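You operate a simulated robot arm through the tools that you are given. There is no shell and no other tool.

You are at the controls of a simulated two-armed robot. One attempt, no reset.

TASK
Pick up the teal filter with one hand, pass it to the other hand and put it on the stone top. Set down upright: teal filter.

It is judged by the outcome, as a careful person would: the job done as asked, and still so three seconds after it is handed in. It fails if anything else is knocked over, pushed out of place, dropped, spilled or broken.

THE ROBOT
Two 7-joint arms with two-finger parallel grippers on one trunk, on a base that moves. Base frame: it is fixed to the floor where the robot stands at the start and does not move with it; the origin is under the middle of the robot, x ahead of it, y to its left, z up. Units: cm, rad, N and s.
The left shoulder is at the start at [-10.3, 11.9, 62.3], the right one opposite. With the tool pointing down near the work surface each hand reaches from about 10 to 52 cm from the robot's upright axis, wherever it stands, measured 20 degrees to its own side. Places, roughly: stone top [130, -70, 100]; teal filter (8x8x13 cm) [80, -340, 20]. Payload 3.43 kg a hand.
Tool frame (each hand has its own): the origin (TCP) lies between the finger pads and is the grasp point; the fingertips stand 3 cm ahead of it; z points along the fingers, y is the line along which they close. Largest opening 9.4 cm; finger width 2.8, thickness 1; the body of the gripper, 5 by 9.6 cm, starts 5.5 cm behind the TCP.
Orientation is told as [roll, pitch, yaw] about the base's x, y, z axes, in that order, counted from this pose: with the fingers straight down and closing along the base's y, the tool's x points along the base's -x, its y along +y and its z along -z.

THE INTERFACE
- The arms move only by the tool play_rows. It takes "left_deltas", "right_deltas" or both (then of equal length, played together; a hand with none holds still); each is a list of rows, each a list of 7 numbers: the turn, a rotation vector about the tool's x, y, z in rad, then the shift along the tool's x, y, z in cm, then the gripper command, from -1 (shut) to 1 (fully open), values between in proportion. In form: [[rx, ry, rz, tx, ty, tz, hand], ...]. A call has 1 to 20 rows; each row shifts and turns the commanded pose from where the row before left it, along the tool's axes as they then stand. Rows are played at 5 a second. More than 5 cm and 0.15 rad between two rows, or a gripper value outside its range, and nothing of the call is played. Where a pose cannot be reached the arm comes as near as it can. A force on the tool above 40 N (or 10 N above the force at the start of the call, whichever is more), or a blocked arm, ends the call early, and 0.2 s more pass. Each finger travels about 15.3 cm/s and halts on what it meets, pressing with about 29 N; the grip force reading is that of the motor and also rises with nothing between the fingers. The clock runs only during rows and for 0.2 s after the last one: add rows that do not move to give the fingers time. It gives the time, the measured TCP pose, the force on the tool (base axes), the opening and the grip force at its end, in the units of the frame above (readings bear some noise), with the torque about the TCP (base axes, N m) and any sound that the robot's microphone picked up, and new pictures: "views" is both (left out), scene, wrist or none (wrist: the cameras of the hands that moved).
- Cameras (640 x 400 px; columns grow to the right, rows downward): "scene" is now at [8.09, -0.35, 134.49]; the picture's right is [-0.04, -1.00, 0.00], its down [-0.67, 0.03, -0.74] and it looks along [0.74, -0.03, -0.67] (base axes); focal length 262 px, centre (320, 200). "left" rides on the left gripper at [7.6, -1.4, -10.2] in its tool frame; the picture's right is [0.18, 0.98, 0.00], its down [-0.75, 0.14, -0.64] and it looks along [-0.63, 0.12, 0.77] (tool axes); focal length 243 px, centre (320, 200). "right" rides on the right gripper at [7.6, 1.4, -10.3] in its tool frame; the picture's right is [-0.18, 0.98, 0.00], its down [-0.75, -0.14, -0.64] and it looks along [-0.63, -0.12, 0.77] (tool axes); focal length 243 px, centre (320, 200). There is no depth. A picture from a camera that has moved, and an enlarged one, comes with that camera's place and axes in the base frame and with its lens. The place of the scene camera against the robot may be out by one fixed shift of up to 1.2 cm in any direction.
- slide_trunk(by): moves the trunk up (or, below 0, down) by that many cm; the arms and the scene camera ride with it, the base frame stays. It gives what a move gives, with no picture.
- drive_base(legs): drives the robot by 1 to 6 legs, each [ahead, left, turn to the left] in cm, cm and rad, along the robot's own axes; the way and the turn of a leg run together, so that a leg with both is an arc; at most 150 cm and 3.142 rad a leg. The arms and the cameras ride along, it lands a little off, and it stops where it bumps. It gives what a move gives, and a new picture of the scene camera.
- head_to(pan, tilt): turns the head with the scene camera to pan (to the left, within 2.496 rad either way) and tilt (down, from -0.506 to 1.204), counted from straight ahead of the robot (the tilt from the chest, where the trunk bows). It gives what a move gives, and a new picture of the scene camera.
- zoom(camera, box): a new picture of the part [left, top, right, bottom] of that camera's present view, enlarged. It takes no simulated time.
- hand_in(): hands the job in; it is judged then, once.

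Places have to be worked out from the pictures, the camera data and where the tool is seen. Open the grippers and draw the arms clear of the work before you hand the job in, unless the task says otherwise.

The tools are called after ">>>" by a JSON object that holds its "api" and its "payload". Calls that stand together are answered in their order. play_rows: Moves the arms, as the interface text tells. Its arguments: {"type":"object","properties":{"left_deltas":{"type":"array","items":{"type":"array","items":{"type":"number"}}},"right_deltas":{"type":"array","items":{"type":"array","items":{"type":"number"}}},"views":{"type":"string","enum":["both","scene","wrist","none"]}},"required":[]} The other tools are called the same way: slide_trunk (by) moves the trunk up or down; drive_base (legs) drives the base; head_to (pan, tilt) turns the head that bears the scene camera; zoom (camera, box) takes an enlarged picture of a part of a camera's view; hand_in () hands the job in.

At the start:

```text
time_s: 0.0
left_ee_pos: [39.26, 17.3, 40.56]
left_ee_rot: [0.0, 0.0, 0.001]
left_force: [0.5, -0.6, -0.8]
left_moment: [-0.01, 0.04, 0.02]
left_opening: 9.42
left_grasp_force: 0.1
right_ee_pos: [32.77, -15.64, 43.51]
right_ee_rot: [-0.001, -0.002, 0.001]
right_force: [0.4, 0.0, 0.0]
right_moment: [0.02, 0.0, -0.01]
right_opening: 9.39
right_grasp_force: 0.0
trunk travel left (down, up): [-5.0, 28.5]
robot x, y, heading: [-0.33, -0.34, -0.002]
head pan, tilt (commanded): [-0.042, 0.731]
```

scene: 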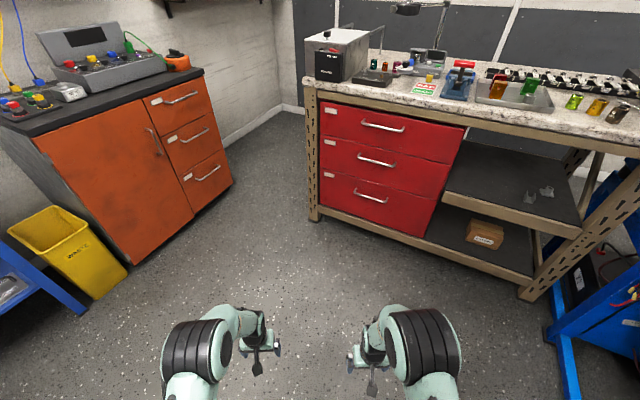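
right: 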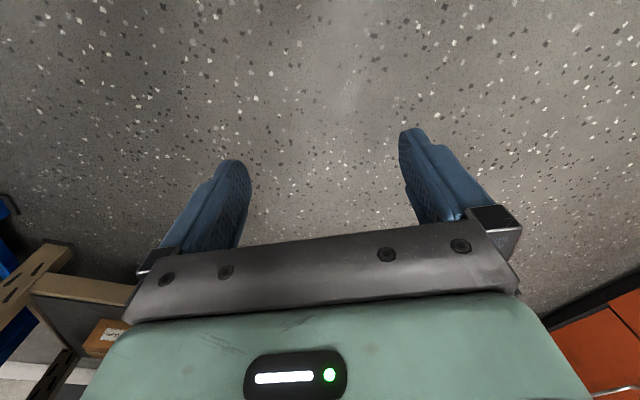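
left: 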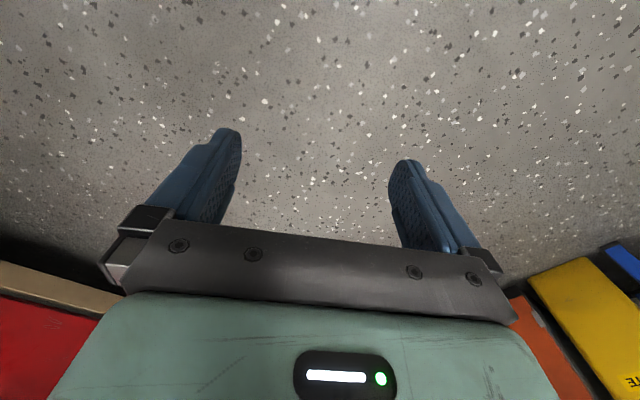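

The scene shows the stone-topped bench ahead-right; the filter is said to be far to my right, so I turn the head right to look for it.

>>> {"api": "head_to", "payload": {"pan": -1.35, "tilt": 0.5}}

```text
time_s: 1.5
left_ee_pos: [39.35, 17.33, 40.52]
left_ee_rot: [0.0, -0.001, -0.001]
left_force: [0.3, -0.2, -0.1]
left_moment: [0.0, 0.0, 0.02]
left_opening: 9.42
left_grasp_force: 0.1
right_ee_pos: [32.85, -15.62, 43.5]
right_ee_rot: [0.001, 0.0, -0.001]
right_force: [0.0, 0.0, 0.4]
right_moment: [-0.02, 0.01, 0.01]
right_opening: 9.39
right_grasp_force: 0.0
trunk travel left (down, up): [-5.0, 28.5]
robot x, y, heading: [-0.31, 0.36, -0.005]
head pan, tilt (commanded): [-1.349, 0.499]
camera scene: at [1.73, -8.87, 136.52], right [-0.98, -0.22, 0.0], down [-0.11, 0.47, -0.88], along [0.19, -0.86, -0.48], focal length 262 px, centre (320, 200)
```

scene: 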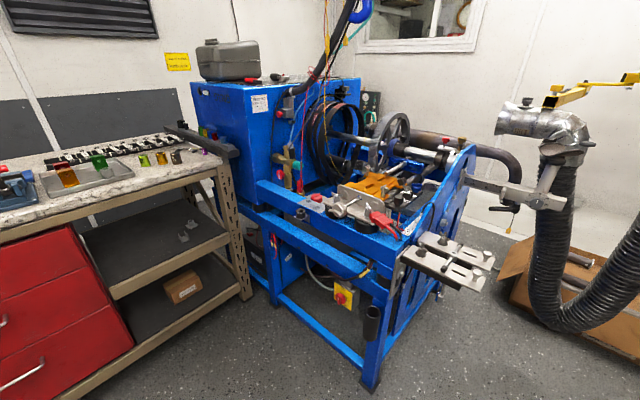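

The spot given for the filter is hidden behind the blue machine. I look further around to find a route and to see the floor.

>>> {"api": "head_to", "payload": {"pan": -2.1, "tilt": 0.5}}

>>> {"api": "head_to", "payload": {"pan": -2.49, "tilt": 0.5}}

>>> {"api": "head_to", "payload": {"pan": 2.3, "tilt": 0.5}}

>>> {"api": "head_to", "payload": {"pan": -1.6, "tilt": 1.0}}

```text
time_s: 2.6
left_ee_pos: [39.39, 17.21, 40.57]
left_ee_rot: [0.0, 0.001, 0.001]
left_force: [0.4, -0.2, -0.4]
left_moment: [0.01, -0.01, 0.01]
left_opening: 9.41
left_grasp_force: 0.2
right_ee_pos: [32.84, -15.6, 43.5]
right_ee_rot: [-0.001, 0.0, -0.001]
right_force: [0.3, 0.6, -0.3]
right_moment: [-0.02, 0.03, 0.01]
right_opening: 9.4
right_grasp_force: 0.1
trunk travel left (down, up): [-5.0, 28.5]
robot x, y, heading: [0.06, -0.11, -0.003]
head pan, tilt (commanded): [-2.1, 0.499]
camera scene: at [-4.86, -7.86, 136.52], right [-0.86, 0.5, 0.0], down [0.24, 0.41, -0.88], along [-0.44, -0.76, -0.48], focal length 262 px, centre (320, 200)
```

scene: 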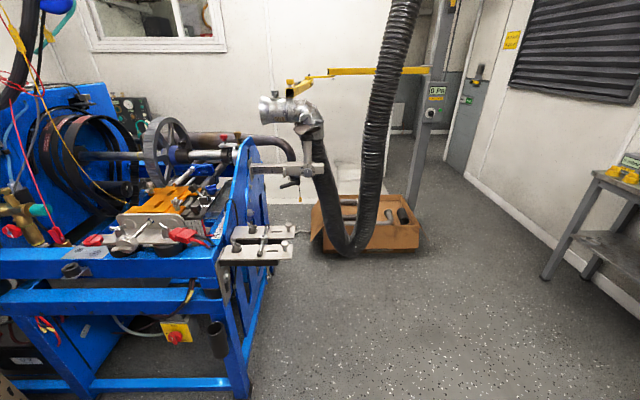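

```text
time_s: 3.4
left_ee_pos: [39.23, 17.15, 40.59]
left_ee_rot: [-0.001, -0.001, 0.002]
left_force: [0.5, -0.4, 0.3]
left_moment: [-0.01, 0.0, 0.01]
left_opening: 9.42
left_grasp_force: 0.1
right_ee_pos: [32.74, -15.61, 43.52]
right_ee_rot: [0.0, -0.001, -0.002]
right_force: [0.1, 0.3, 0.0]
right_moment: [0.02, 0.0, 0.02]
right_opening: 9.41
right_grasp_force: 0.1
trunk travel left (down, up): [-5.0, 28.5]
robot x, y, heading: [-0.22, 0.06, 0.002]
head pan, tilt (commanded): [-2.491, 0.499]
camera scene: at [-7.51, -5.52, 136.52], right [-0.61, 0.8, 0.0], down [0.38, 0.29, -0.88], along [-0.7, -0.53, -0.48], focal length 262 px, centre (320, 200)
```

scene: 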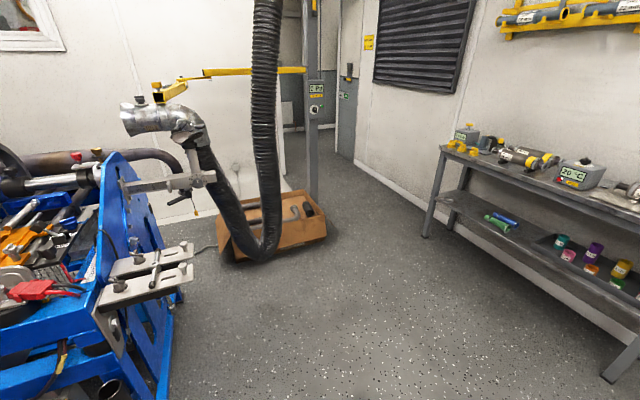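

```text
time_s: 7.2
left_ee_pos: [39.27, 17.26, 40.62]
left_ee_rot: [0.0, 0.001, -0.001]
left_force: [-0.1, -0.3, -0.5]
left_moment: [-0.04, 0.0, 0.02]
left_opening: 9.41
left_grasp_force: 0.0
right_ee_pos: [32.81, -15.53, 43.55]
right_ee_rot: [-0.001, -0.001, -0.001]
right_force: [0.1, 0.0, 0.0]
right_moment: [0.04, -0.03, 0.0]
right_opening: 9.43
right_grasp_force: 0.1
trunk travel left (down, up): [-5.0, 28.5]
robot x, y, heading: [0.02, -0.25, 0.0]
head pan, tilt (commanded): [2.3, 0.499]
camera scene: at [-6.34, 6.78, 136.52], right [0.75, 0.67, 0.0], down [0.32, -0.36, -0.88], along [-0.58, 0.65, -0.48], focal length 262 px, centre (320, 200)
```

scene: 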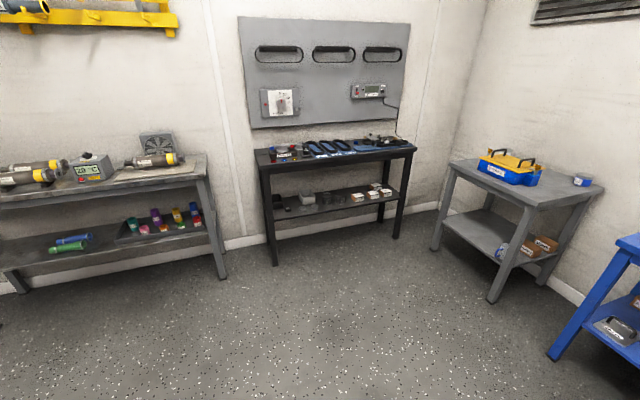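

```text
time_s: 10.4
left_ee_pos: [39.31, 17.25, 40.57]
left_ee_rot: [0.0, 0.0, 0.002]
left_force: [0.3, 0.2, 0.1]
left_moment: [0.01, -0.02, -0.05]
left_opening: 9.39
left_grasp_force: 0.0
right_ee_pos: [32.8, -15.66, 43.51]
right_ee_rot: [0.0, 0.0, 0.001]
right_force: [0.2, 0.3, -0.9]
right_moment: [-0.01, 0.03, 0.03]
right_opening: 9.39
right_grasp_force: 0.1
trunk travel left (down, up): [-5.0, 28.5]
robot x, y, heading: [-0.08, -0.03, -0.002]
head pan, tilt (commanded): [-1.6, 1.0]
camera scene: at [-0.48, -6.96, 132.41], right [-1.0, 0.03, 0.0], down [0.02, 0.84, -0.54], along [-0.02, -0.54, -0.84], focal length 262 px, centre (320, 200)
```

scene: 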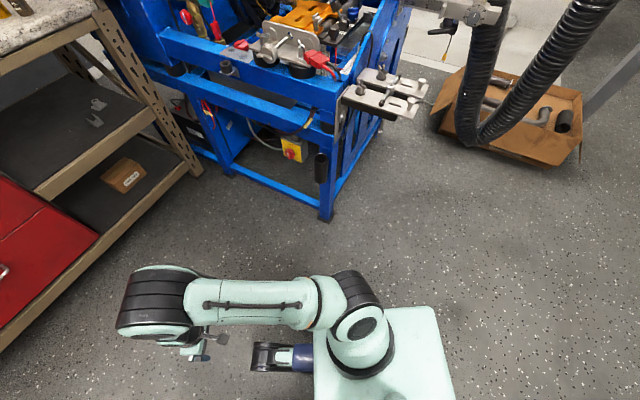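

I read the room as turned about 30° from my frame: a bench ahead-right with an open passage between it and the orange cabinet, and space behind the bench leading to the filter's spot. I turn to face squarely down that passage and look.

>>> {"api": "drive_base", "payload": {"legs": [[0, 0, -0.51]]}}

>>> {"api": "head_to", "payload": {"pan": 0.35, "tilt": 0.6}}

```text
time_s: 12.3
left_ee_pos: [42.61, -4.26, 40.67]
left_ee_rot: [0.001, 0.001, -0.512]
left_force: [-0.3, -0.6, 0.0]
left_moment: [0.01, 0.02, -0.02]
left_opening: 9.39
left_grasp_force: 0.1
right_ee_pos: [20.91, -29.61, 43.53]
right_ee_rot: [-0.001, -0.002, -0.514]
right_force: [0.6, -0.3, 0.1]
right_moment: [0.02, -0.04, -0.03]
right_opening: 9.39
right_grasp_force: 0.0
trunk travel left (down, up): [-5.0, 28.5]
robot x, y, heading: [0.08, 0.21, -0.509]
head pan, tilt (commanded): [-1.6, 1.0]
camera scene: at [-3.79, -5.7, 132.41], right [-0.86, 0.52, 0.0], down [0.43, 0.72, -0.54], along [-0.28, -0.46, -0.84], focal length 262 px, centre (320, 200)
```

scene: 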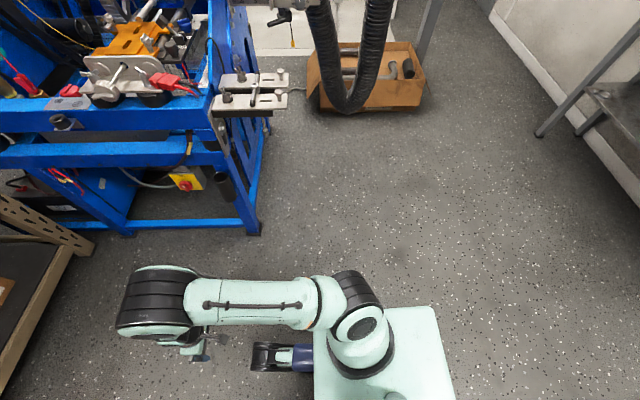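

```text
time_s: 14.2
left_ee_pos: [42.64, -4.23, 40.48]
left_ee_rot: [0.0, 0.0, -0.513]
left_force: [0.2, 1.1, 0.5]
left_moment: [0.0, 0.02, 0.03]
left_opening: 9.39
left_grasp_force: 0.0
right_ee_pos: [20.81, -29.6, 43.49]
right_ee_rot: [-0.003, -0.001, -0.513]
right_force: [-0.2, -0.8, 0.1]
right_moment: [-0.01, -0.01, 0.01]
right_opening: 9.41
right_grasp_force: 0.1
trunk travel left (down, up): [-5.0, 28.5]
robot x, y, heading: [0.04, 0.08, -0.515]
head pan, tilt (commanded): [0.351, 0.6]
camera scene: at [8.52, -1.16, 135.61], right [-0.16, -0.99, 0.0], down [-0.56, 0.09, -0.83], along [0.81, -0.13, -0.57], focal length 262 px, centre (320, 200)
```

scene: 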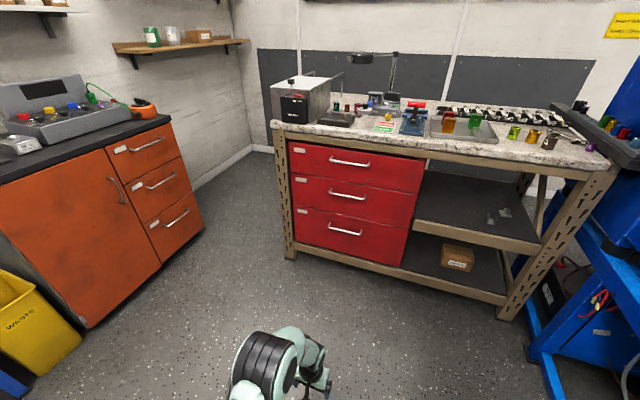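

Before squeezing through the ~70 cm gap I check how wide my own arms stand, looking straight down at myself.

>>> {"api": "head_to", "payload": {"pan": 0, "tilt": 1.2}}

```text
time_s: 15.2
left_ee_pos: [42.73, -4.24, 40.52]
left_ee_rot: [0.001, 0.001, -0.512]
left_force: [-0.8, -0.5, 0.4]
left_moment: [-0.01, 0.0, -0.02]
left_opening: 9.42
left_grasp_force: 0.1
right_ee_pos: [21.0, -29.76, 43.45]
right_ee_rot: [-0.001, 0.0, -0.511]
right_force: [0.2, -0.5, 0.2]
right_moment: [0.01, 0.02, 0.0]
right_opening: 9.39
right_grasp_force: 0.0
trunk travel left (down, up): [-5.0, 28.5]
robot x, y, heading: [-0.18, -0.05, -0.511]
head pan, tilt (commanded): [0.0, 1.201]
camera scene: at [4.68, -2.47, 131.15], right [-0.49, -0.87, 0.0], down [-0.81, 0.46, -0.36], along [0.32, -0.18, -0.93], focal length 262 px, centre (320, 200)
```

scene: 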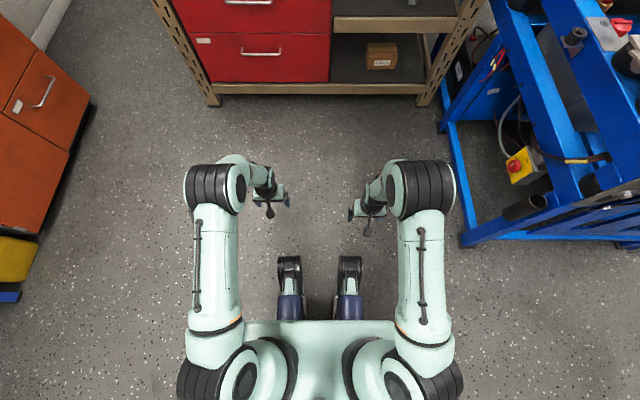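

My shoulders span about ±32 cm; the gap between bench end (u≈-63) and cabinet (u≈-139) is about 75 cm, so it fits if centred. I square up and go diagonally to in front of the gap, then look.

>>> {"api": "drive_base", "payload": {"legs": [[0, 0, 0.024], [58, 101, 0]]}}

>>> {"api": "head_to", "payload": {"pan": 0, "tilt": 0.75}}

```text
time_s: 24.7
left_ee_pos: [141.28, 59.78, 40.61]
left_ee_rot: [-0.001, -0.001, -0.482]
left_force: [-0.4, 0.4, 0.2]
left_moment: [-0.01, -0.02, 0.0]
left_opening: 9.4
left_grasp_force: 0.1
right_ee_pos: [120.16, 33.6, 43.46]
right_ee_rot: [0.001, 0.001, -0.485]
right_force: [-0.3, -0.4, 0.5]
right_moment: [-0.01, -0.02, 0.0]
right_opening: 9.4
right_grasp_force: 0.1
trunk travel left (down, up): [-5.0, 28.5]
robot x, y, heading: [98.62, 63.04, -0.483]
head pan, tilt (commanded): [0.0, 1.201]
camera scene: at [103.13, 60.4, 131.15], right [-0.46, -0.89, 0.0], down [-0.83, 0.43, -0.36], along [0.32, -0.17, -0.93], focal length 262 px, centre (320, 200)
```

scene: 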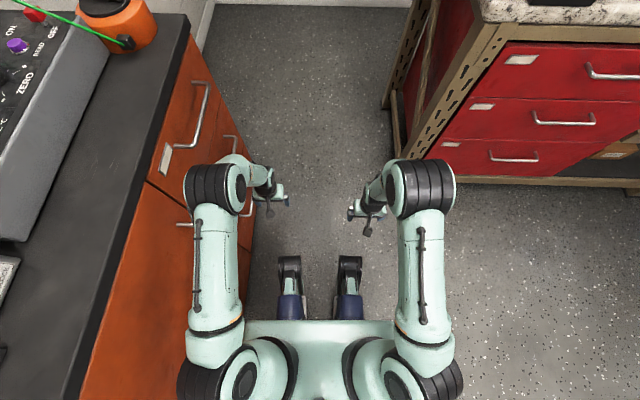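

```text
time_s: 25.6
left_ee_pos: [141.26, 59.78, 40.5]
left_ee_rot: [0.001, 0.001, -0.482]
left_force: [-0.4, -0.4, -0.2]
left_moment: [-0.02, 0.01, -0.02]
left_opening: 9.4
left_grasp_force: 0.0
right_ee_pos: [120.2, 33.7, 43.48]
right_ee_rot: [0.0, 0.0, -0.483]
right_force: [0.4, -0.8, 0.9]
right_moment: [-0.01, 0.04, 0.04]
right_opening: 9.4
right_grasp_force: 0.1
trunk travel left (down, up): [-5.0, 28.5]
robot x, y, heading: [98.5, 62.61, -0.487]
head pan, tilt (commanded): [0.0, 0.75]
camera scene: at [105.52, 59.15, 134.32], right [-0.46, -0.89, 0.0], down [-0.6, 0.32, -0.73], along [0.65, -0.34, -0.68], focal length 262 px, centre (320, 200)
```

scene: 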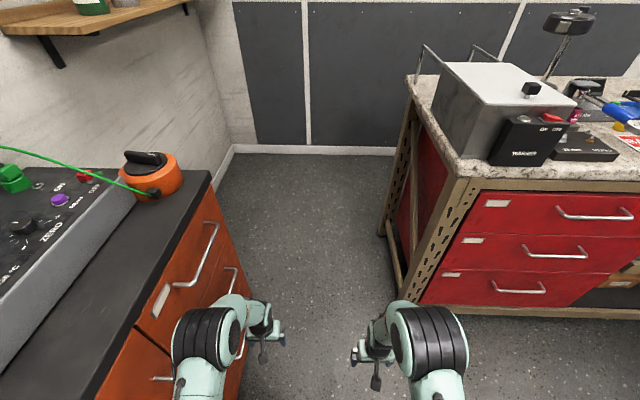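

The gap is ahead but I seem close to the cabinet; I zoom in to measure edges on both sides precisely.

>>> {"api": "zoom", "payload": {"camera": "scene", "box": [360, 50, 520, 320]}}

>>> {"api": "zoom", "payload": {"camera": "scene", "box": [100, 130, 300, 400]}}

```text
1.48 times, centred on (440, 185) of scene
camera zoom: at [105.52, 59.15, 134.32], right [-0.46, -0.89, 0.0], down [-0.6, 0.32, -0.73], along [0.65, -0.34, -0.68], focal length 388 px, centre (142, 222)
```

zoom: 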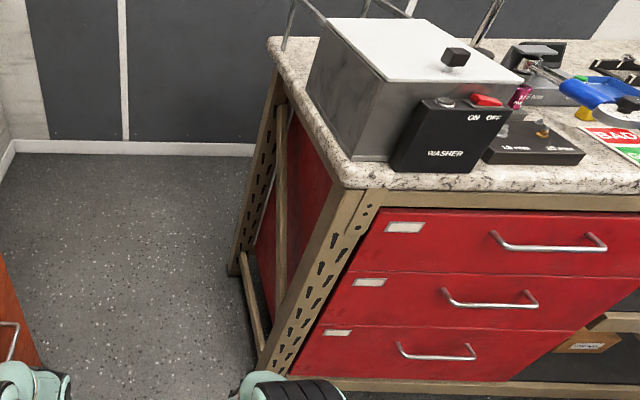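

```text
1.48 times, centred on (200, 265) of scene
camera zoom: at [105.52, 59.15, 134.32], right [-0.46, -0.89, 0.0], down [-0.6, 0.32, -0.73], along [0.65, -0.34, -0.68], focal length 388 px, centre (498, 104)
```

zoom: 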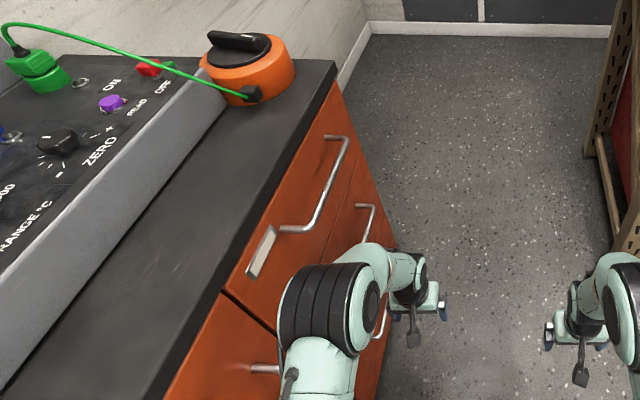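

The two estimates of the bench's side differ, so I take views straight at both sides of the gap.

>>> {"api": "head_to", "payload": {"pan": -0.6, "tilt": 0.95}}

>>> {"api": "zoom", "payload": {"camera": "scene", "box": [160, 0, 480, 200]}}

>>> {"api": "head_to", "payload": {"pan": 0.6, "tilt": 0.95}}

```text
time_s: 26.6
left_ee_pos: [141.17, 59.79, 40.6]
left_ee_rot: [-0.001, 0.001, -0.485]
left_force: [-0.2, -0.4, -0.4]
left_moment: [0.0, -0.02, 0.0]
left_opening: 9.41
left_grasp_force: 0.1
right_ee_pos: [120.1, 33.75, 43.56]
right_ee_rot: [0.001, -0.001, -0.484]
right_force: [-0.4, -0.3, -0.4]
right_moment: [0.0, 0.01, 0.02]
right_opening: 9.41
right_grasp_force: 0.1
trunk travel left (down, up): [-5.0, 28.5]
robot x, y, heading: [98.24, 62.59, -0.486]
head pan, tilt (commanded): [-0.6, 0.949]
camera scene: at [101.59, 56.57, 132.77], right [-0.88, -0.47, 0.0], down [-0.38, 0.72, -0.58], along [0.27, -0.51, -0.81], focal length 262 px, centre (320, 200)
```

scene: 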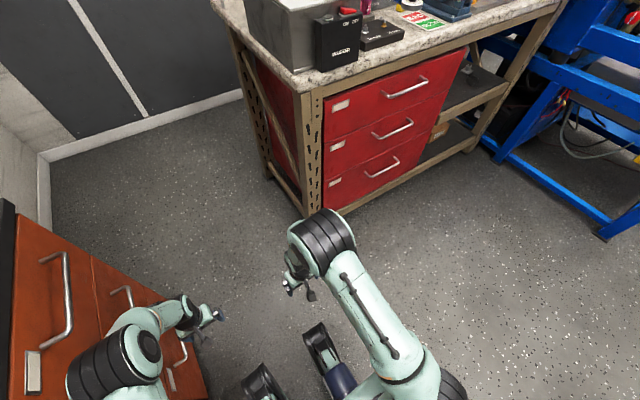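

```text
2.00 times, centred on (320, 100) of scene
camera zoom: at [101.59, 56.57, 132.77], right [-0.88, -0.47, 0.0], down [-0.38, 0.72, -0.58], along [0.27, -0.51, -0.81], focal length 524 px, centre (320, 400)
```

zoom: 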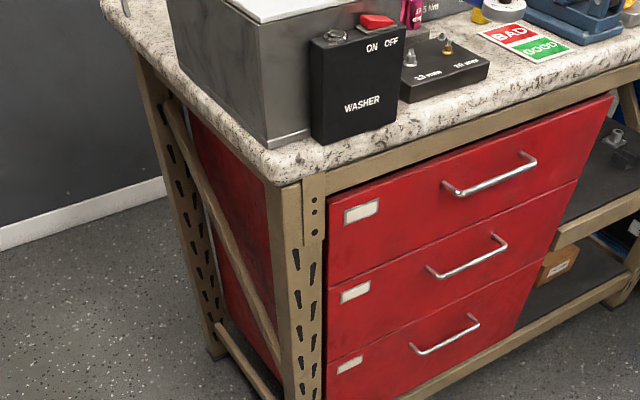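

```text
time_s: 28.0
left_ee_pos: [141.18, 59.73, 40.6]
left_ee_rot: [-0.001, 0.0, -0.482]
left_force: [0.1, 0.0, -0.4]
left_moment: [0.0, 0.02, 0.02]
left_opening: 9.41
left_grasp_force: 0.0
right_ee_pos: [120.14, 33.67, 43.49]
right_ee_rot: [-0.002, 0.001, -0.484]
right_force: [0.1, -0.7, -0.7]
right_moment: [0.01, 0.02, -0.01]
right_opening: 9.38
right_grasp_force: 0.1
trunk travel left (down, up): [-5.0, 28.5]
robot x, y, heading: [98.28, 62.73, -0.479]
head pan, tilt (commanded): [0.6, 0.949]
camera scene: at [105.4, 63.84, 132.77], right [0.12, -0.99, 0.0], down [-0.81, -0.09, -0.58], along [0.58, 0.07, -0.81], focal length 262 px, centre (320, 200)
```

scene: 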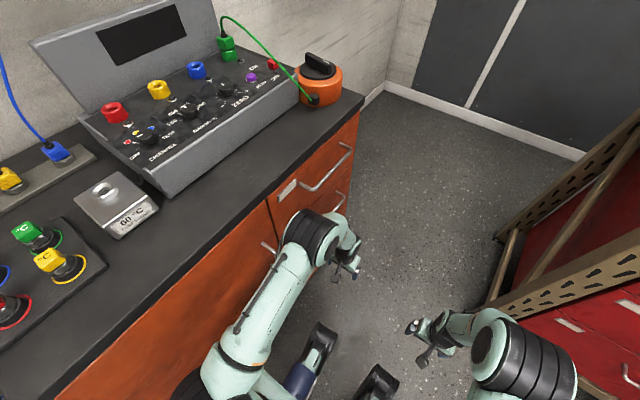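

Triangulating my own elbows and shoulder rings shows they stand high and only about ±21–23 cm wide, so with the gap ±34 cm around my axis I have about 10 cm each side. I drive straight in and look to the right behind the bench.

>>> {"api": "drive_base", "payload": {"legs": [[100, 0, 0]]}}

>>> {"api": "head_to", "payload": {"pan": -0.9, "tilt": 0.5}}

```text
time_s: 33.2
left_ee_pos: [230.08, 13.88, 40.55]
left_ee_rot: [0.001, 0.001, -0.479]
left_force: [0.1, -0.9, -0.4]
left_moment: [0.0, -0.03, 0.01]
left_opening: 9.38
left_grasp_force: 0.1
right_ee_pos: [209.02, -12.5, 43.42]
right_ee_rot: [-0.001, -0.001, -0.479]
right_force: [-0.3, -0.6, -0.4]
right_moment: [0.0, -0.01, -0.03]
right_opening: 9.4
right_grasp_force: 0.1
trunk travel left (down, up): [-5.0, 28.5]
robot x, y, heading: [186.86, 16.7, -0.479]
head pan, tilt (commanded): [0.6, 0.949]
camera scene: at [194.09, 17.68, 132.77], right [0.12, -0.99, 0.0], down [-0.81, -0.1, -0.58], along [0.58, 0.07, -0.81], focal length 262 px, centre (320, 200)
```

scene: 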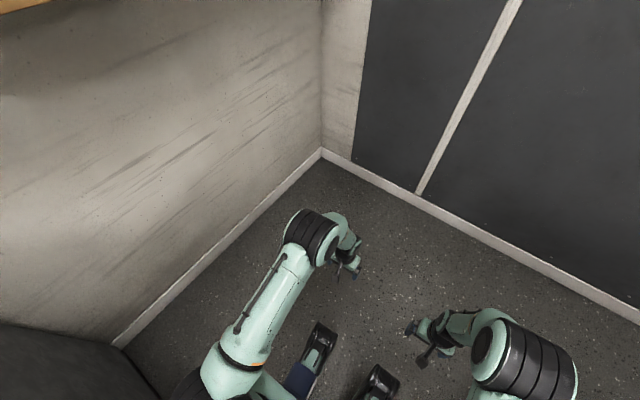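

```text
time_s: 34.8
left_ee_pos: [229.81, 13.73, 40.62]
left_ee_rot: [-0.001, -0.001, -0.478]
left_force: [-0.3, 0.0, 1.1]
left_moment: [-0.02, -0.02, -0.03]
left_opening: 9.42
left_grasp_force: 0.1
right_ee_pos: [209.0, -12.35, 43.51]
right_ee_rot: [0.001, 0.0, -0.48]
right_force: [-0.6, 0.4, -0.5]
right_moment: [0.02, 0.03, -0.01]
right_opening: 9.38
right_grasp_force: 0.2
trunk travel left (down, up): [-5.0, 28.5]
robot x, y, heading: [187.13, 16.37, -0.483]
head pan, tilt (commanded): [-0.901, 0.499]
camera scene: at [188.61, 7.87, 136.52], right [-0.98, -0.19, 0.0], down [-0.09, 0.47, -0.88], along [0.17, -0.86, -0.48], focal length 262 px, centre (320, 200)
```

scene: 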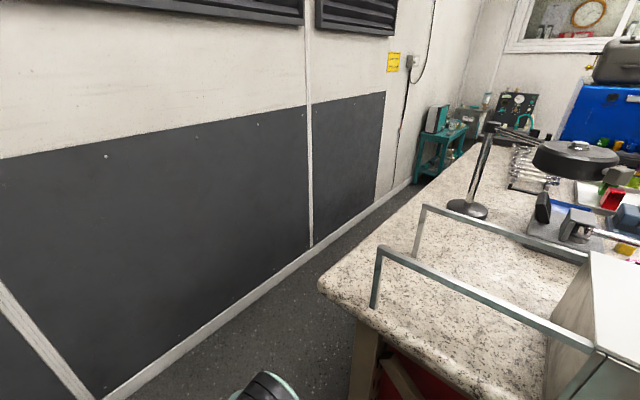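

There is a clear ~85 cm corridor behind the bench leading to a teal cart in the far corner. I drive past the bench's end, turn right to face along the corridor and centre myself in it.

>>> {"api": "drive_base", "payload": {"legs": [[56, 10, 0], [0, 0, -1.575], [0, 14, 0]]}}

>>> {"api": "head_to", "payload": {"pan": 0, "tilt": 0.45}}

```text
time_s: 43.4
left_ee_pos: [250.35, -49.76, 40.51]
left_ee_rot: [0.0, 0.0, -2.058]
left_force: [-0.7, 0.6, 0.1]
left_moment: [-0.01, 0.04, -0.02]
left_opening: 9.4
left_grasp_force: 0.0
right_ee_pos: [224.33, -28.62, 43.53]
right_ee_rot: [0.001, 0.001, -2.059]
right_force: [0.2, 0.4, -0.3]
right_moment: [-0.02, -0.02, -0.02]
right_opening: 9.41
right_grasp_force: 0.0
trunk travel left (down, up): [-5.0, 28.5]
robot x, y, heading: [253.6, -6.96, -2.059]
head pan, tilt (commanded): [-0.901, 0.499]
camera scene: at [245.08, -8.06, 136.52], right [-0.18, 0.98, 0.0], down [0.47, 0.09, -0.88], along [-0.86, -0.16, -0.48], focal length 262 px, centre (320, 200)
```

scene: 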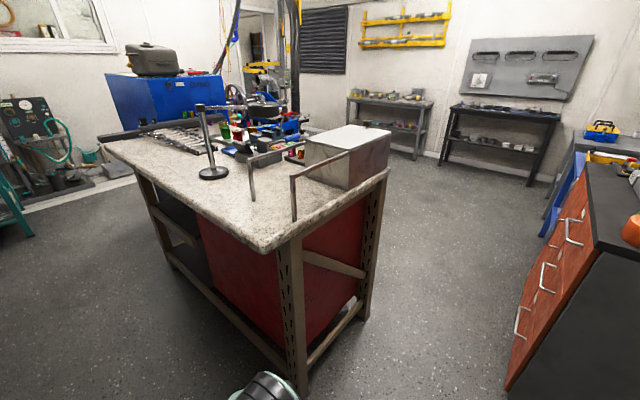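

```text
time_s: 44.6
left_ee_pos: [250.31, -49.73, 40.56]
left_ee_rot: [0.0, 0.001, -2.056]
left_force: [-0.3, 1.1, 0.1]
left_moment: [-0.04, -0.02, -0.02]
left_opening: 9.39
left_grasp_force: 0.1
right_ee_pos: [224.24, -28.53, 43.44]
right_ee_rot: [-0.001, -0.001, -2.058]
right_force: [0.3, -1.0, -0.3]
right_moment: [0.04, 0.02, -0.01]
right_opening: 9.38
right_grasp_force: 0.0
trunk travel left (down, up): [-5.0, 28.5]
robot x, y, heading: [253.45, -6.91, -2.062]
head pan, tilt (commanded): [0.0, 0.45]
camera scene: at [249.7, -14.51, 136.97], right [-0.88, 0.47, 0.0], down [0.2, 0.38, -0.9], along [-0.42, -0.8, -0.44], focal length 262 px, centre (320, 200)
```

scene: 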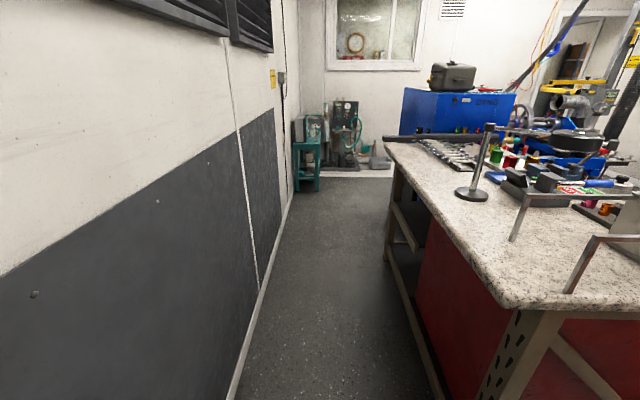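

The corridor is clear, with a teal stand and equipment at its end. I zoom in to find the filter.

>>> {"api": "zoom", "payload": {"camera": "scene", "box": [270, 90, 430, 190]}}

```text
4.00 times, centred on (350, 140) of scene
camera zoom: at [249.7, -14.51, 136.97], right [-0.88, 0.47, 0.0], down [0.2, 0.38, -0.9], along [-0.42, -0.8, -0.44], focal length 1048 px, centre (200, 440)
```

zoom: 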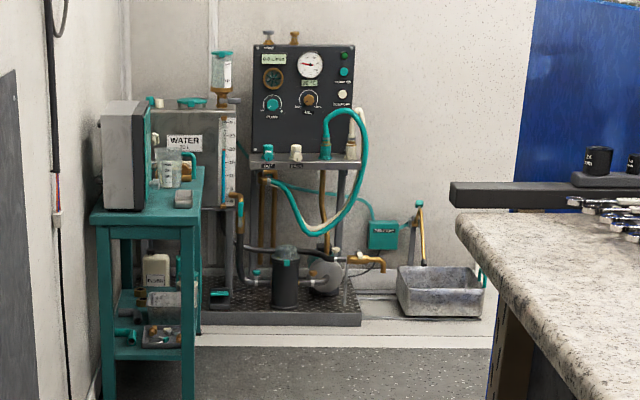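

I can see a dark cylinder with a teal cap on the black platform, the likely filter, about 370 cm away. I drive down the corridor to get a closer look.

>>> {"api": "drive_base", "payload": {"legs": [[100, 0, -0.02], [90, 0, 0]]}}

>>> {"api": "head_to", "payload": {"pan": 0, "tilt": 0.65}}

```text
time_s: 54.1
left_ee_pos: [157.05, -216.59, 40.6]
left_ee_rot: [-0.001, 0.0, -2.084]
left_force: [0.0, 0.3, -1.6]
left_moment: [-0.01, -0.02, -0.01]
left_opening: 9.4
left_grasp_force: 0.1
right_ee_pos: [131.49, -194.8, 43.47]
right_ee_rot: [0.002, 0.001, -2.085]
right_force: [0.0, 0.3, -0.4]
right_moment: [0.01, -0.01, 0.01]
right_opening: 9.39
right_grasp_force: 0.0
trunk travel left (down, up): [-5.0, 28.5]
robot x, y, heading: [161.37, -173.76, -2.085]
head pan, tilt (commanded): [0.0, 0.45]
camera scene: at [157.27, -181.4, 136.97], right [-0.87, 0.49, 0.0], down [0.21, 0.38, -0.9], along [-0.44, -0.78, -0.44], focal length 262 px, centre (320, 200)
```

scene: 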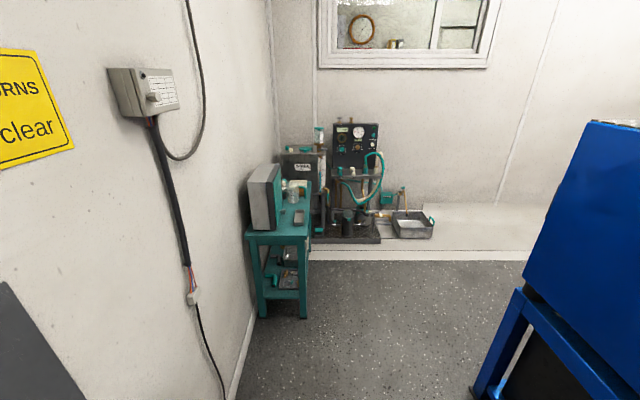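

```text
time_s: 54.9
left_ee_pos: [156.97, -216.54, 40.52]
left_ee_rot: [0.0, 0.002, -2.084]
left_force: [0.5, 1.2, 0.3]
left_moment: [0.0, 0.02, 0.02]
left_opening: 9.38
left_grasp_force: 0.1
right_ee_pos: [131.52, -194.75, 43.42]
right_ee_rot: [0.001, 0.002, -2.083]
right_force: [0.3, -1.0, 0.9]
right_moment: [-0.01, 0.01, 0.03]
right_opening: 9.38
right_grasp_force: 0.1
trunk travel left (down, up): [-5.0, 28.5]
robot x, y, heading: [161.34, -173.68, -2.081]
head pan, tilt (commanded): [0.0, 0.649]
camera scene: at [157.52, -180.94, 135.19], right [-0.87, 0.49, 0.0], down [0.3, 0.53, -0.8], along [-0.39, -0.69, -0.6], focal length 262 px, centre (320, 200)
```

scene: 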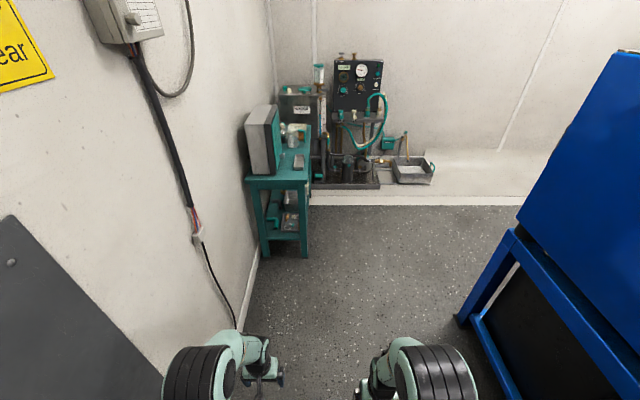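

Much closer now; the test rig stands on a low step. I zoom in on the rig.

>>> {"api": "zoom", "payload": {"camera": "scene", "box": [240, 110, 440, 235]}}

>>> {"api": "zoom", "payload": {"camera": "scene", "box": [305, 135, 385, 195]}}

```text
3.20 times, centred on (340, 172) of scene
camera zoom: at [157.52, -180.94, 135.19], right [-0.87, 0.49, 0.0], down [0.3, 0.53, -0.8], along [-0.39, -0.69, -0.6], focal length 838 px, centre (256, 288)
```

zoom: 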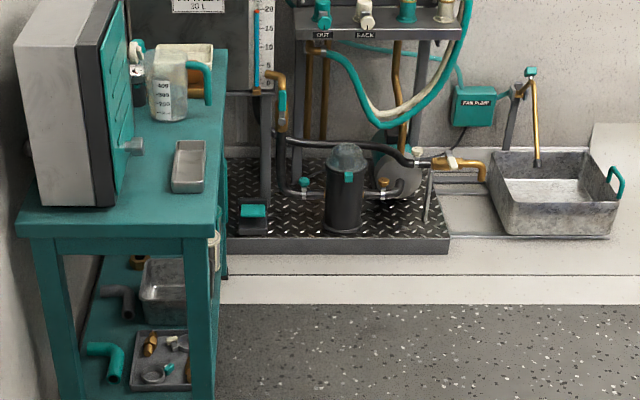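

```text
6.67 times, centred on (345, 165) of scene
camera zoom: at [157.52, -180.94, 135.19], right [-0.87, 0.49, 0.0], down [0.3, 0.53, -0.8], along [-0.39, -0.69, -0.6], focal length 1747 px, centre (153, 433)
```

zoom: 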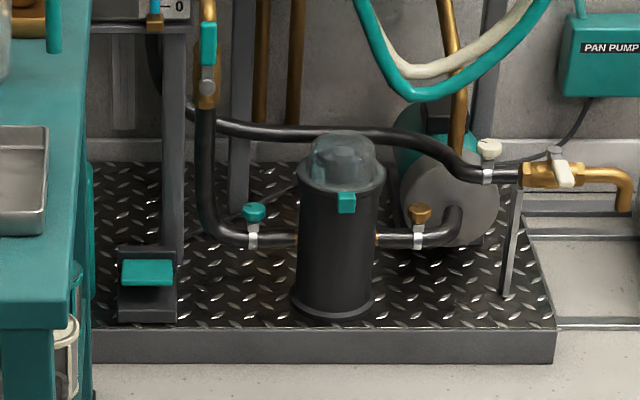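

The rig sits on a black checker platform; the canister in the middle is piped in, and a dark object with teal top stands at the left. I move closer and to the right to identify the filter for certain.

>>> {"api": "drive_base", "payload": {"legs": [[95, -28, 0]]}}

>>> {"api": "head_to", "payload": {"pan": 0.1, "tilt": 0.85}}

```text
time_s: 60.0
left_ee_pos: [86.38, -284.79, 40.52]
left_ee_rot: [0.001, 0.0, -2.085]
left_force: [-0.4, -0.4, 0.3]
left_moment: [0.02, 0.01, -0.04]
left_opening: 9.38
left_grasp_force: 0.0
right_ee_pos: [60.92, -262.81, 43.52]
right_ee_rot: [-0.001, -0.001, -2.088]
right_force: [0.1, -0.2, -0.2]
right_moment: [-0.01, -0.02, 0.0]
right_opening: 9.39
right_grasp_force: 0.1
trunk travel left (down, up): [-5.0, 28.5]
robot x, y, heading: [90.6, -241.92, -2.086]
head pan, tilt (commanded): [0.0, 0.649]
camera scene: at [86.99, -249.07, 135.18], right [-0.87, 0.49, 0.0], down [0.3, 0.53, -0.8], along [-0.39, -0.69, -0.6], focal length 262 px, centre (320, 200)
```

scene: 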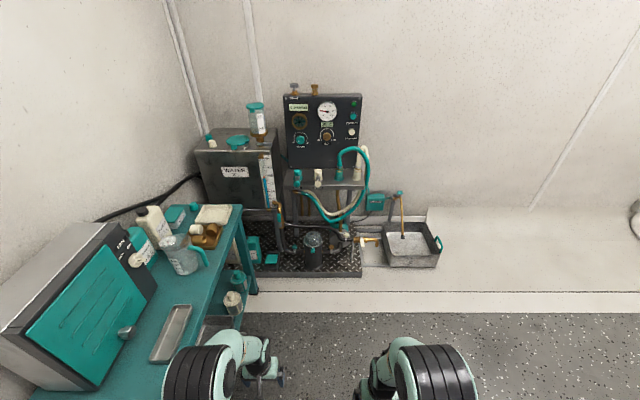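

```text
time_s: 60.7
left_ee_pos: [86.32, -284.81, 40.65]
left_ee_rot: [0.0, 0.002, -2.085]
left_force: [0.0, -0.3, -0.1]
left_moment: [0.01, 0.03, 0.0]
left_opening: 9.4
left_grasp_force: 0.0
right_ee_pos: [60.93, -262.75, 43.56]
right_ee_rot: [-0.001, -0.001, -2.088]
right_force: [-0.3, 0.1, 0.7]
right_moment: [-0.03, 0.03, -0.02]
right_opening: 9.41
right_grasp_force: 0.0
trunk travel left (down, up): [-5.0, 28.5]
robot x, y, heading: [90.61, -242.27, -2.08]
head pan, tilt (commanded): [0.099, 0.85]
camera scene: at [88.12, -248.67, 133.53], right [-0.91, 0.4, 0.0], down [0.3, 0.69, -0.66], along [-0.27, -0.6, -0.75], focal length 262 px, centre (320, 200)
```

scene: 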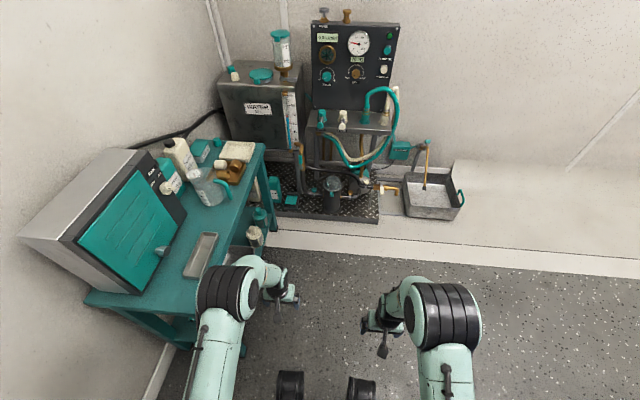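

Now I zoom in on the left part of the platform where teal objects appear.

>>> {"api": "zoom", "payload": {"camera": "scene", "box": [230, 140, 390, 240]}}

>>> {"api": "zoom", "payload": {"camera": "scene", "box": [245, 165, 309, 205]}}

```text
4.00 times, centred on (310, 190) of scene
camera zoom: at [88.12, -248.67, 133.53], right [-0.91, 0.4, 0.0], down [0.3, 0.69, -0.66], along [-0.27, -0.6, -0.75], focal length 1048 px, centre (360, 240)
```

zoom: 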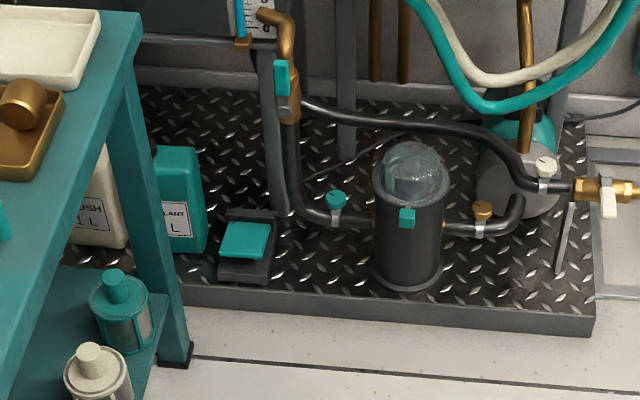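

```text
10.00 times, centred on (277, 185) of scene
camera zoom: at [88.12, -248.67, 133.53], right [-0.91, 0.4, 0.0], down [0.3, 0.69, -0.66], along [-0.27, -0.6, -0.75], focal length 2620 px, centre (750, 350)
```

zoom: 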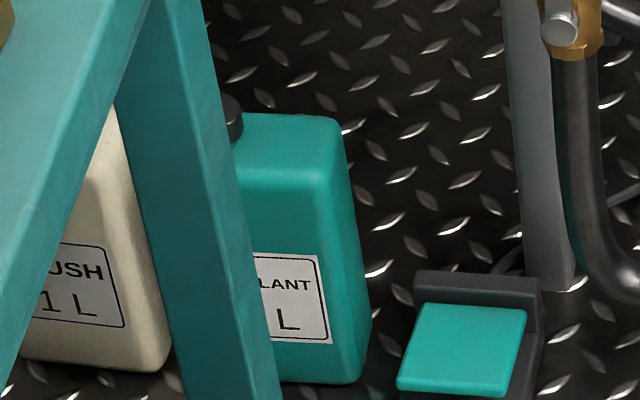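

The teal filter is identified: a teal cartridge with a post on top standing on the teal stand's lower shelf, next to a cream one, at about (82,-340,20). I first tuck the left hand up and back and tilt the right hand forward, here in free space.

>>> {"api": "play_rows", "payload": {"left_deltas": [[0, 0, 0, 1.8, 0, -3.7, 1], [0, 0, 0, 1.8, 0, -3.7, 1], [0, 0, 0, 1.8, 0, -3.7, 1], [0, 0, 0, 1.8, 0, -3.7, 1], [0, 0, 0, 1.8, 0, -3.7, 1], [0, 0, 0, 1.8, 0, -3.7, 1], [0, 0, 0, 1.8, 0, -3.7, 1], [0, 0, 0, 1.8, 0, -3.7, 1]], "right_deltas": [[0, -0.131, 0, 0, 0, 0, 1], [0, -0.131, 0, 0, 0, 0, 1], [0, -0.131, 0, 0, 0, 0, 1], [0, -0.131, 0, 0, 0, 0, 1], [0, -0.131, 0, 0, 0, 0, 1], [0, -0.131, 0, 0, 0, 0, 1], [0, 0, 0, 0, 0, 0, 1], [0, 0, 0, 0, 0, 0, 1]], "views": "both"}}

```text
time_s: 62.5
left_ee_pos: [93.52, -272.2, 70.32]
left_ee_rot: [0.001, 0.0, -2.087]
left_force: [0.8, 0.7, 0.0]
left_moment: [0.0, -0.02, 0.02]
left_opening: 9.41
left_grasp_force: 0.1
right_ee_pos: [60.97, -262.88, 43.54]
right_ee_rot: [-0.001, -0.787, -2.086]
right_force: [-0.1, -0.1, 0.1]
right_moment: [-0.03, 0.02, 0.0]
right_opening: 9.39
right_grasp_force: 0.1
trunk travel left (down, up): [-5.0, 28.5]
robot x, y, heading: [90.59, -241.75, -2.085]
head pan, tilt (commanded): [0.099, 0.85]
camera scene: at [88.14, -248.64, 133.52], right [-0.91, 0.4, 0.0], down [0.3, 0.69, -0.66], along [-0.27, -0.6, -0.75], focal length 262 px, centre (320, 200)
camera right: at [68.47, -252.49, 45.35], right [0.79, -0.6, 0.13], down [-0.16, 0.0, 0.99], along [-0.59, -0.8, -0.09], focal length 243 px, centre (320, 200)
camera left: at [96.06, -264.77, 80.57], right [0.95, -0.32, 0.0], down [-0.25, -0.72, 0.64], along [-0.21, -0.61, -0.77], focal length 243 px, centre (320, 200)
```

scene: 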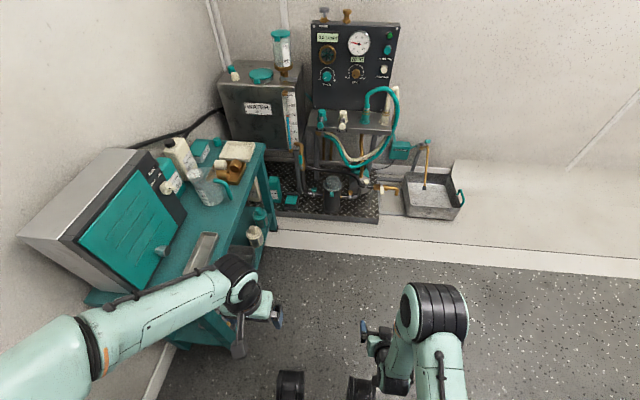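
right: 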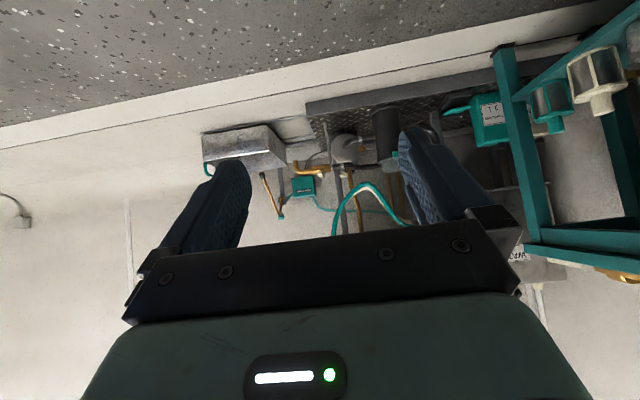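
left: 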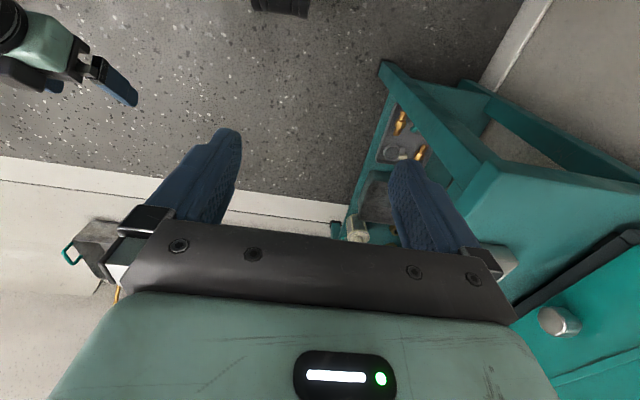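

The right wrist camera shows both filters on the shelf (its picture is upside-down). I zoom in there.

>>> {"api": "zoom", "payload": {"camera": "right", "box": [460, 30, 640, 180]}}

>>> {"api": "zoom", "payload": {"camera": "scene", "box": [235, 190, 299, 260]}}

```text
2.67 times, centred on (550, 105) of right
camera zoom: at [68.47, -252.49, 45.35], right [0.79, -0.6, 0.13], down [-0.16, 0.0, 0.99], along [-0.59, -0.8, -0.09], focal length 647 px, centre (-293, 453)
```

zoom: 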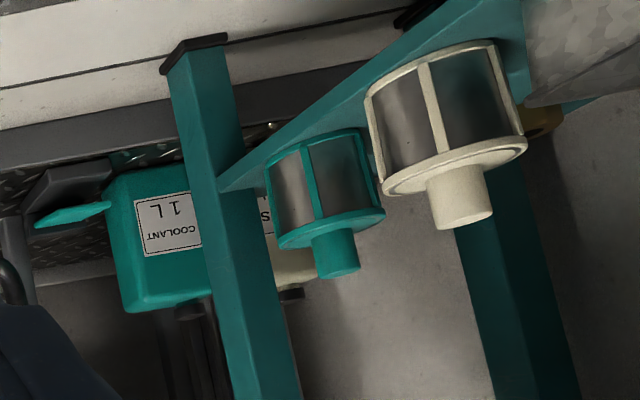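

```text
5.71 times, centred on (267, 225) of scene
camera zoom: at [88.14, -248.64, 133.52], right [-0.91, 0.4, 0.0], down [0.3, 0.69, -0.66], along [-0.27, -0.6, -0.75], focal length 1497 px, centre (623, 57)
```

zoom: 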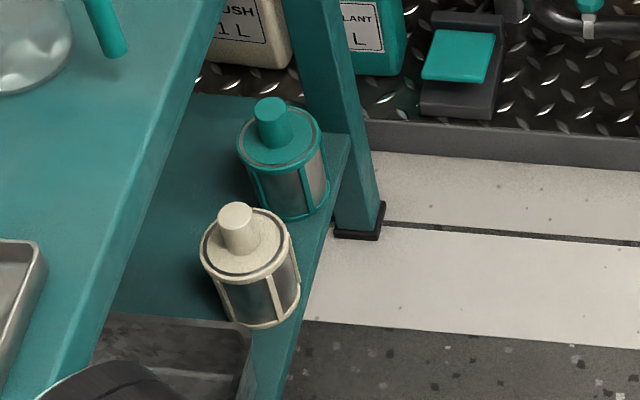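

Triangulating both views puts the teal filter's post top at about (82.4,-338.5,30.5), the cream one 12 cm beside it and the stand's leg at (76,-345). I'll approach from the stand's open side; first I check the free floor to my right.

>>> {"api": "head_to", "payload": {"pan": -0.9, "tilt": 0.85}}

>>> {"api": "head_to", "payload": {"pan": 1.2, "tilt": 0.9}}

```text
time_s: 63.8
left_ee_pos: [93.41, -272.28, 70.23]
left_ee_rot: [0.0, -0.001, -2.087]
left_force: [-1.0, 0.3, 0.4]
left_moment: [0.0, 0.0, 0.02]
left_opening: 9.41
left_grasp_force: 0.0
right_ee_pos: [60.99, -262.84, 43.36]
right_ee_rot: [0.001, -0.788, -2.088]
right_force: [0.4, 0.6, 0.0]
right_moment: [-0.01, 0.0, -0.01]
right_opening: 9.41
right_grasp_force: 0.1
trunk travel left (down, up): [-5.0, 28.5]
robot x, y, heading: [90.98, -242.37, -2.085]
head pan, tilt (commanded): [-0.901, 0.85]
camera scene: at [83.56, -242.72, 133.52], right [-0.15, 0.99, 0.0], down [0.74, 0.12, -0.66], along [-0.65, -0.1, -0.75], focal length 262 px, centre (320, 200)
```

scene: 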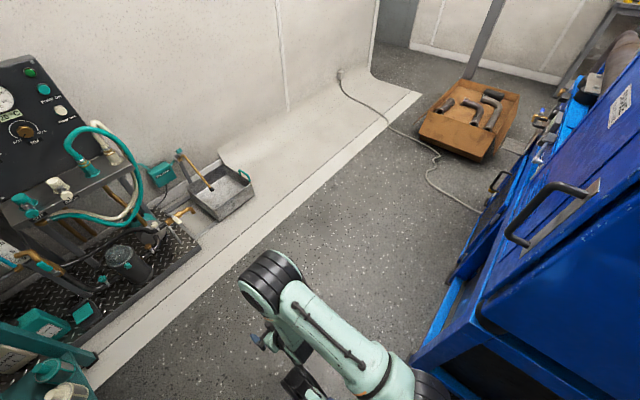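

```text
time_s: 65.8
left_ee_pos: [93.49, -272.12, 70.15]
left_ee_rot: [0.0, -0.001, -2.085]
left_force: [0.3, 0.9, 0.7]
left_moment: [-0.03, 0.02, -0.01]
left_opening: 9.39
left_grasp_force: 0.0
right_ee_pos: [60.93, -262.87, 43.48]
right_ee_rot: [0.0, -0.786, -2.085]
right_force: [0.5, 0.3, 0.1]
right_moment: [0.0, 0.02, 0.0]
right_opening: 9.38
right_grasp_force: 0.0
trunk travel left (down, up): [-5.0, 28.5]
robot x, y, heading: [90.7, -241.95, -2.092]
head pan, tilt (commanded): [1.201, 0.901]
camera scene: at [96.05, -247.36, 133.13], right [-0.77, -0.63, 0.0], down [-0.5, 0.61, -0.62], along [0.39, -0.48, -0.78], focal length 262 px, centre (320, 200)
```

scene: 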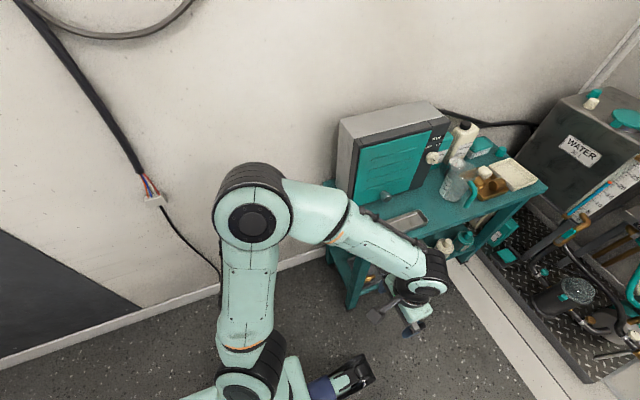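

Floor to the right is free (machine's back at u≈155, rig platform from u≈272). I back off sideways to a spot with turning room, then turn left to face the stand's open side.

>>> {"api": "drive_base", "payload": {"legs": [[38, -28, 0], [0, 0, 1.6]]}}

>>> {"api": "head_to", "payload": {"pan": -0.3, "tilt": 0.85}}

```text
time_s: 72.8
left_ee_pos: [77.55, -257.12, 70.26]
left_ee_rot: [0.001, -0.001, -0.471]
left_force: [0.0, -0.2, -0.1]
left_moment: [-0.02, -0.01, 0.04]
left_opening: 9.41
left_grasp_force: 0.1
right_ee_pos: [69.69, -289.89, 43.5]
right_ee_rot: [0.0, -0.784, -0.472]
right_force: [0.7, -0.4, 0.1]
right_moment: [0.04, 0.02, -0.02]
right_opening: 9.37
right_grasp_force: 0.1
trunk travel left (down, up): [-5.0, 28.5]
robot x, y, heading: [47.57, -260.85, -0.473]
head pan, tilt (commanded): [1.201, 0.901]
camera scene: at [52.95, -255.81, 133.13], right [0.67, -0.75, 0.0], down [-0.58, -0.52, -0.62], along [0.46, 0.41, -0.78], focal length 262 px, centre (320, 200)
```

scene: 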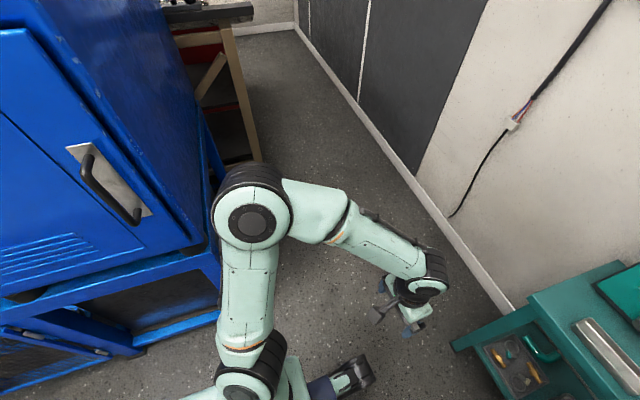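

```text
time_s: 74.3
left_ee_pos: [77.74, -257.04, 70.29]
left_ee_rot: [-0.002, -0.001, -0.473]
left_force: [0.2, 0.0, -0.5]
left_moment: [0.02, 0.04, 0.04]
left_opening: 9.41
left_grasp_force: 0.1
right_ee_pos: [69.71, -289.9, 43.47]
right_ee_rot: [0.0, -0.786, -0.472]
right_force: [-0.6, 0.8, 0.3]
right_moment: [0.02, 0.01, 0.01]
right_opening: 9.41
right_grasp_force: 0.1
trunk travel left (down, up): [-5.0, 28.5]
robot x, y, heading: [47.48, -261.0, -0.471]
head pan, tilt (commanded): [-0.3, 0.85]
camera scene: at [52.94, -266.29, 133.52], right [-0.7, -0.72, 0.0], down [-0.54, 0.52, -0.66], along [0.47, -0.46, -0.75], focal length 262 px, centre (320, 200)
```

scene: 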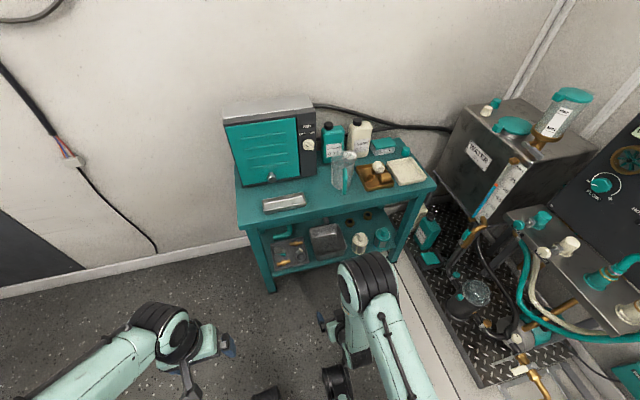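

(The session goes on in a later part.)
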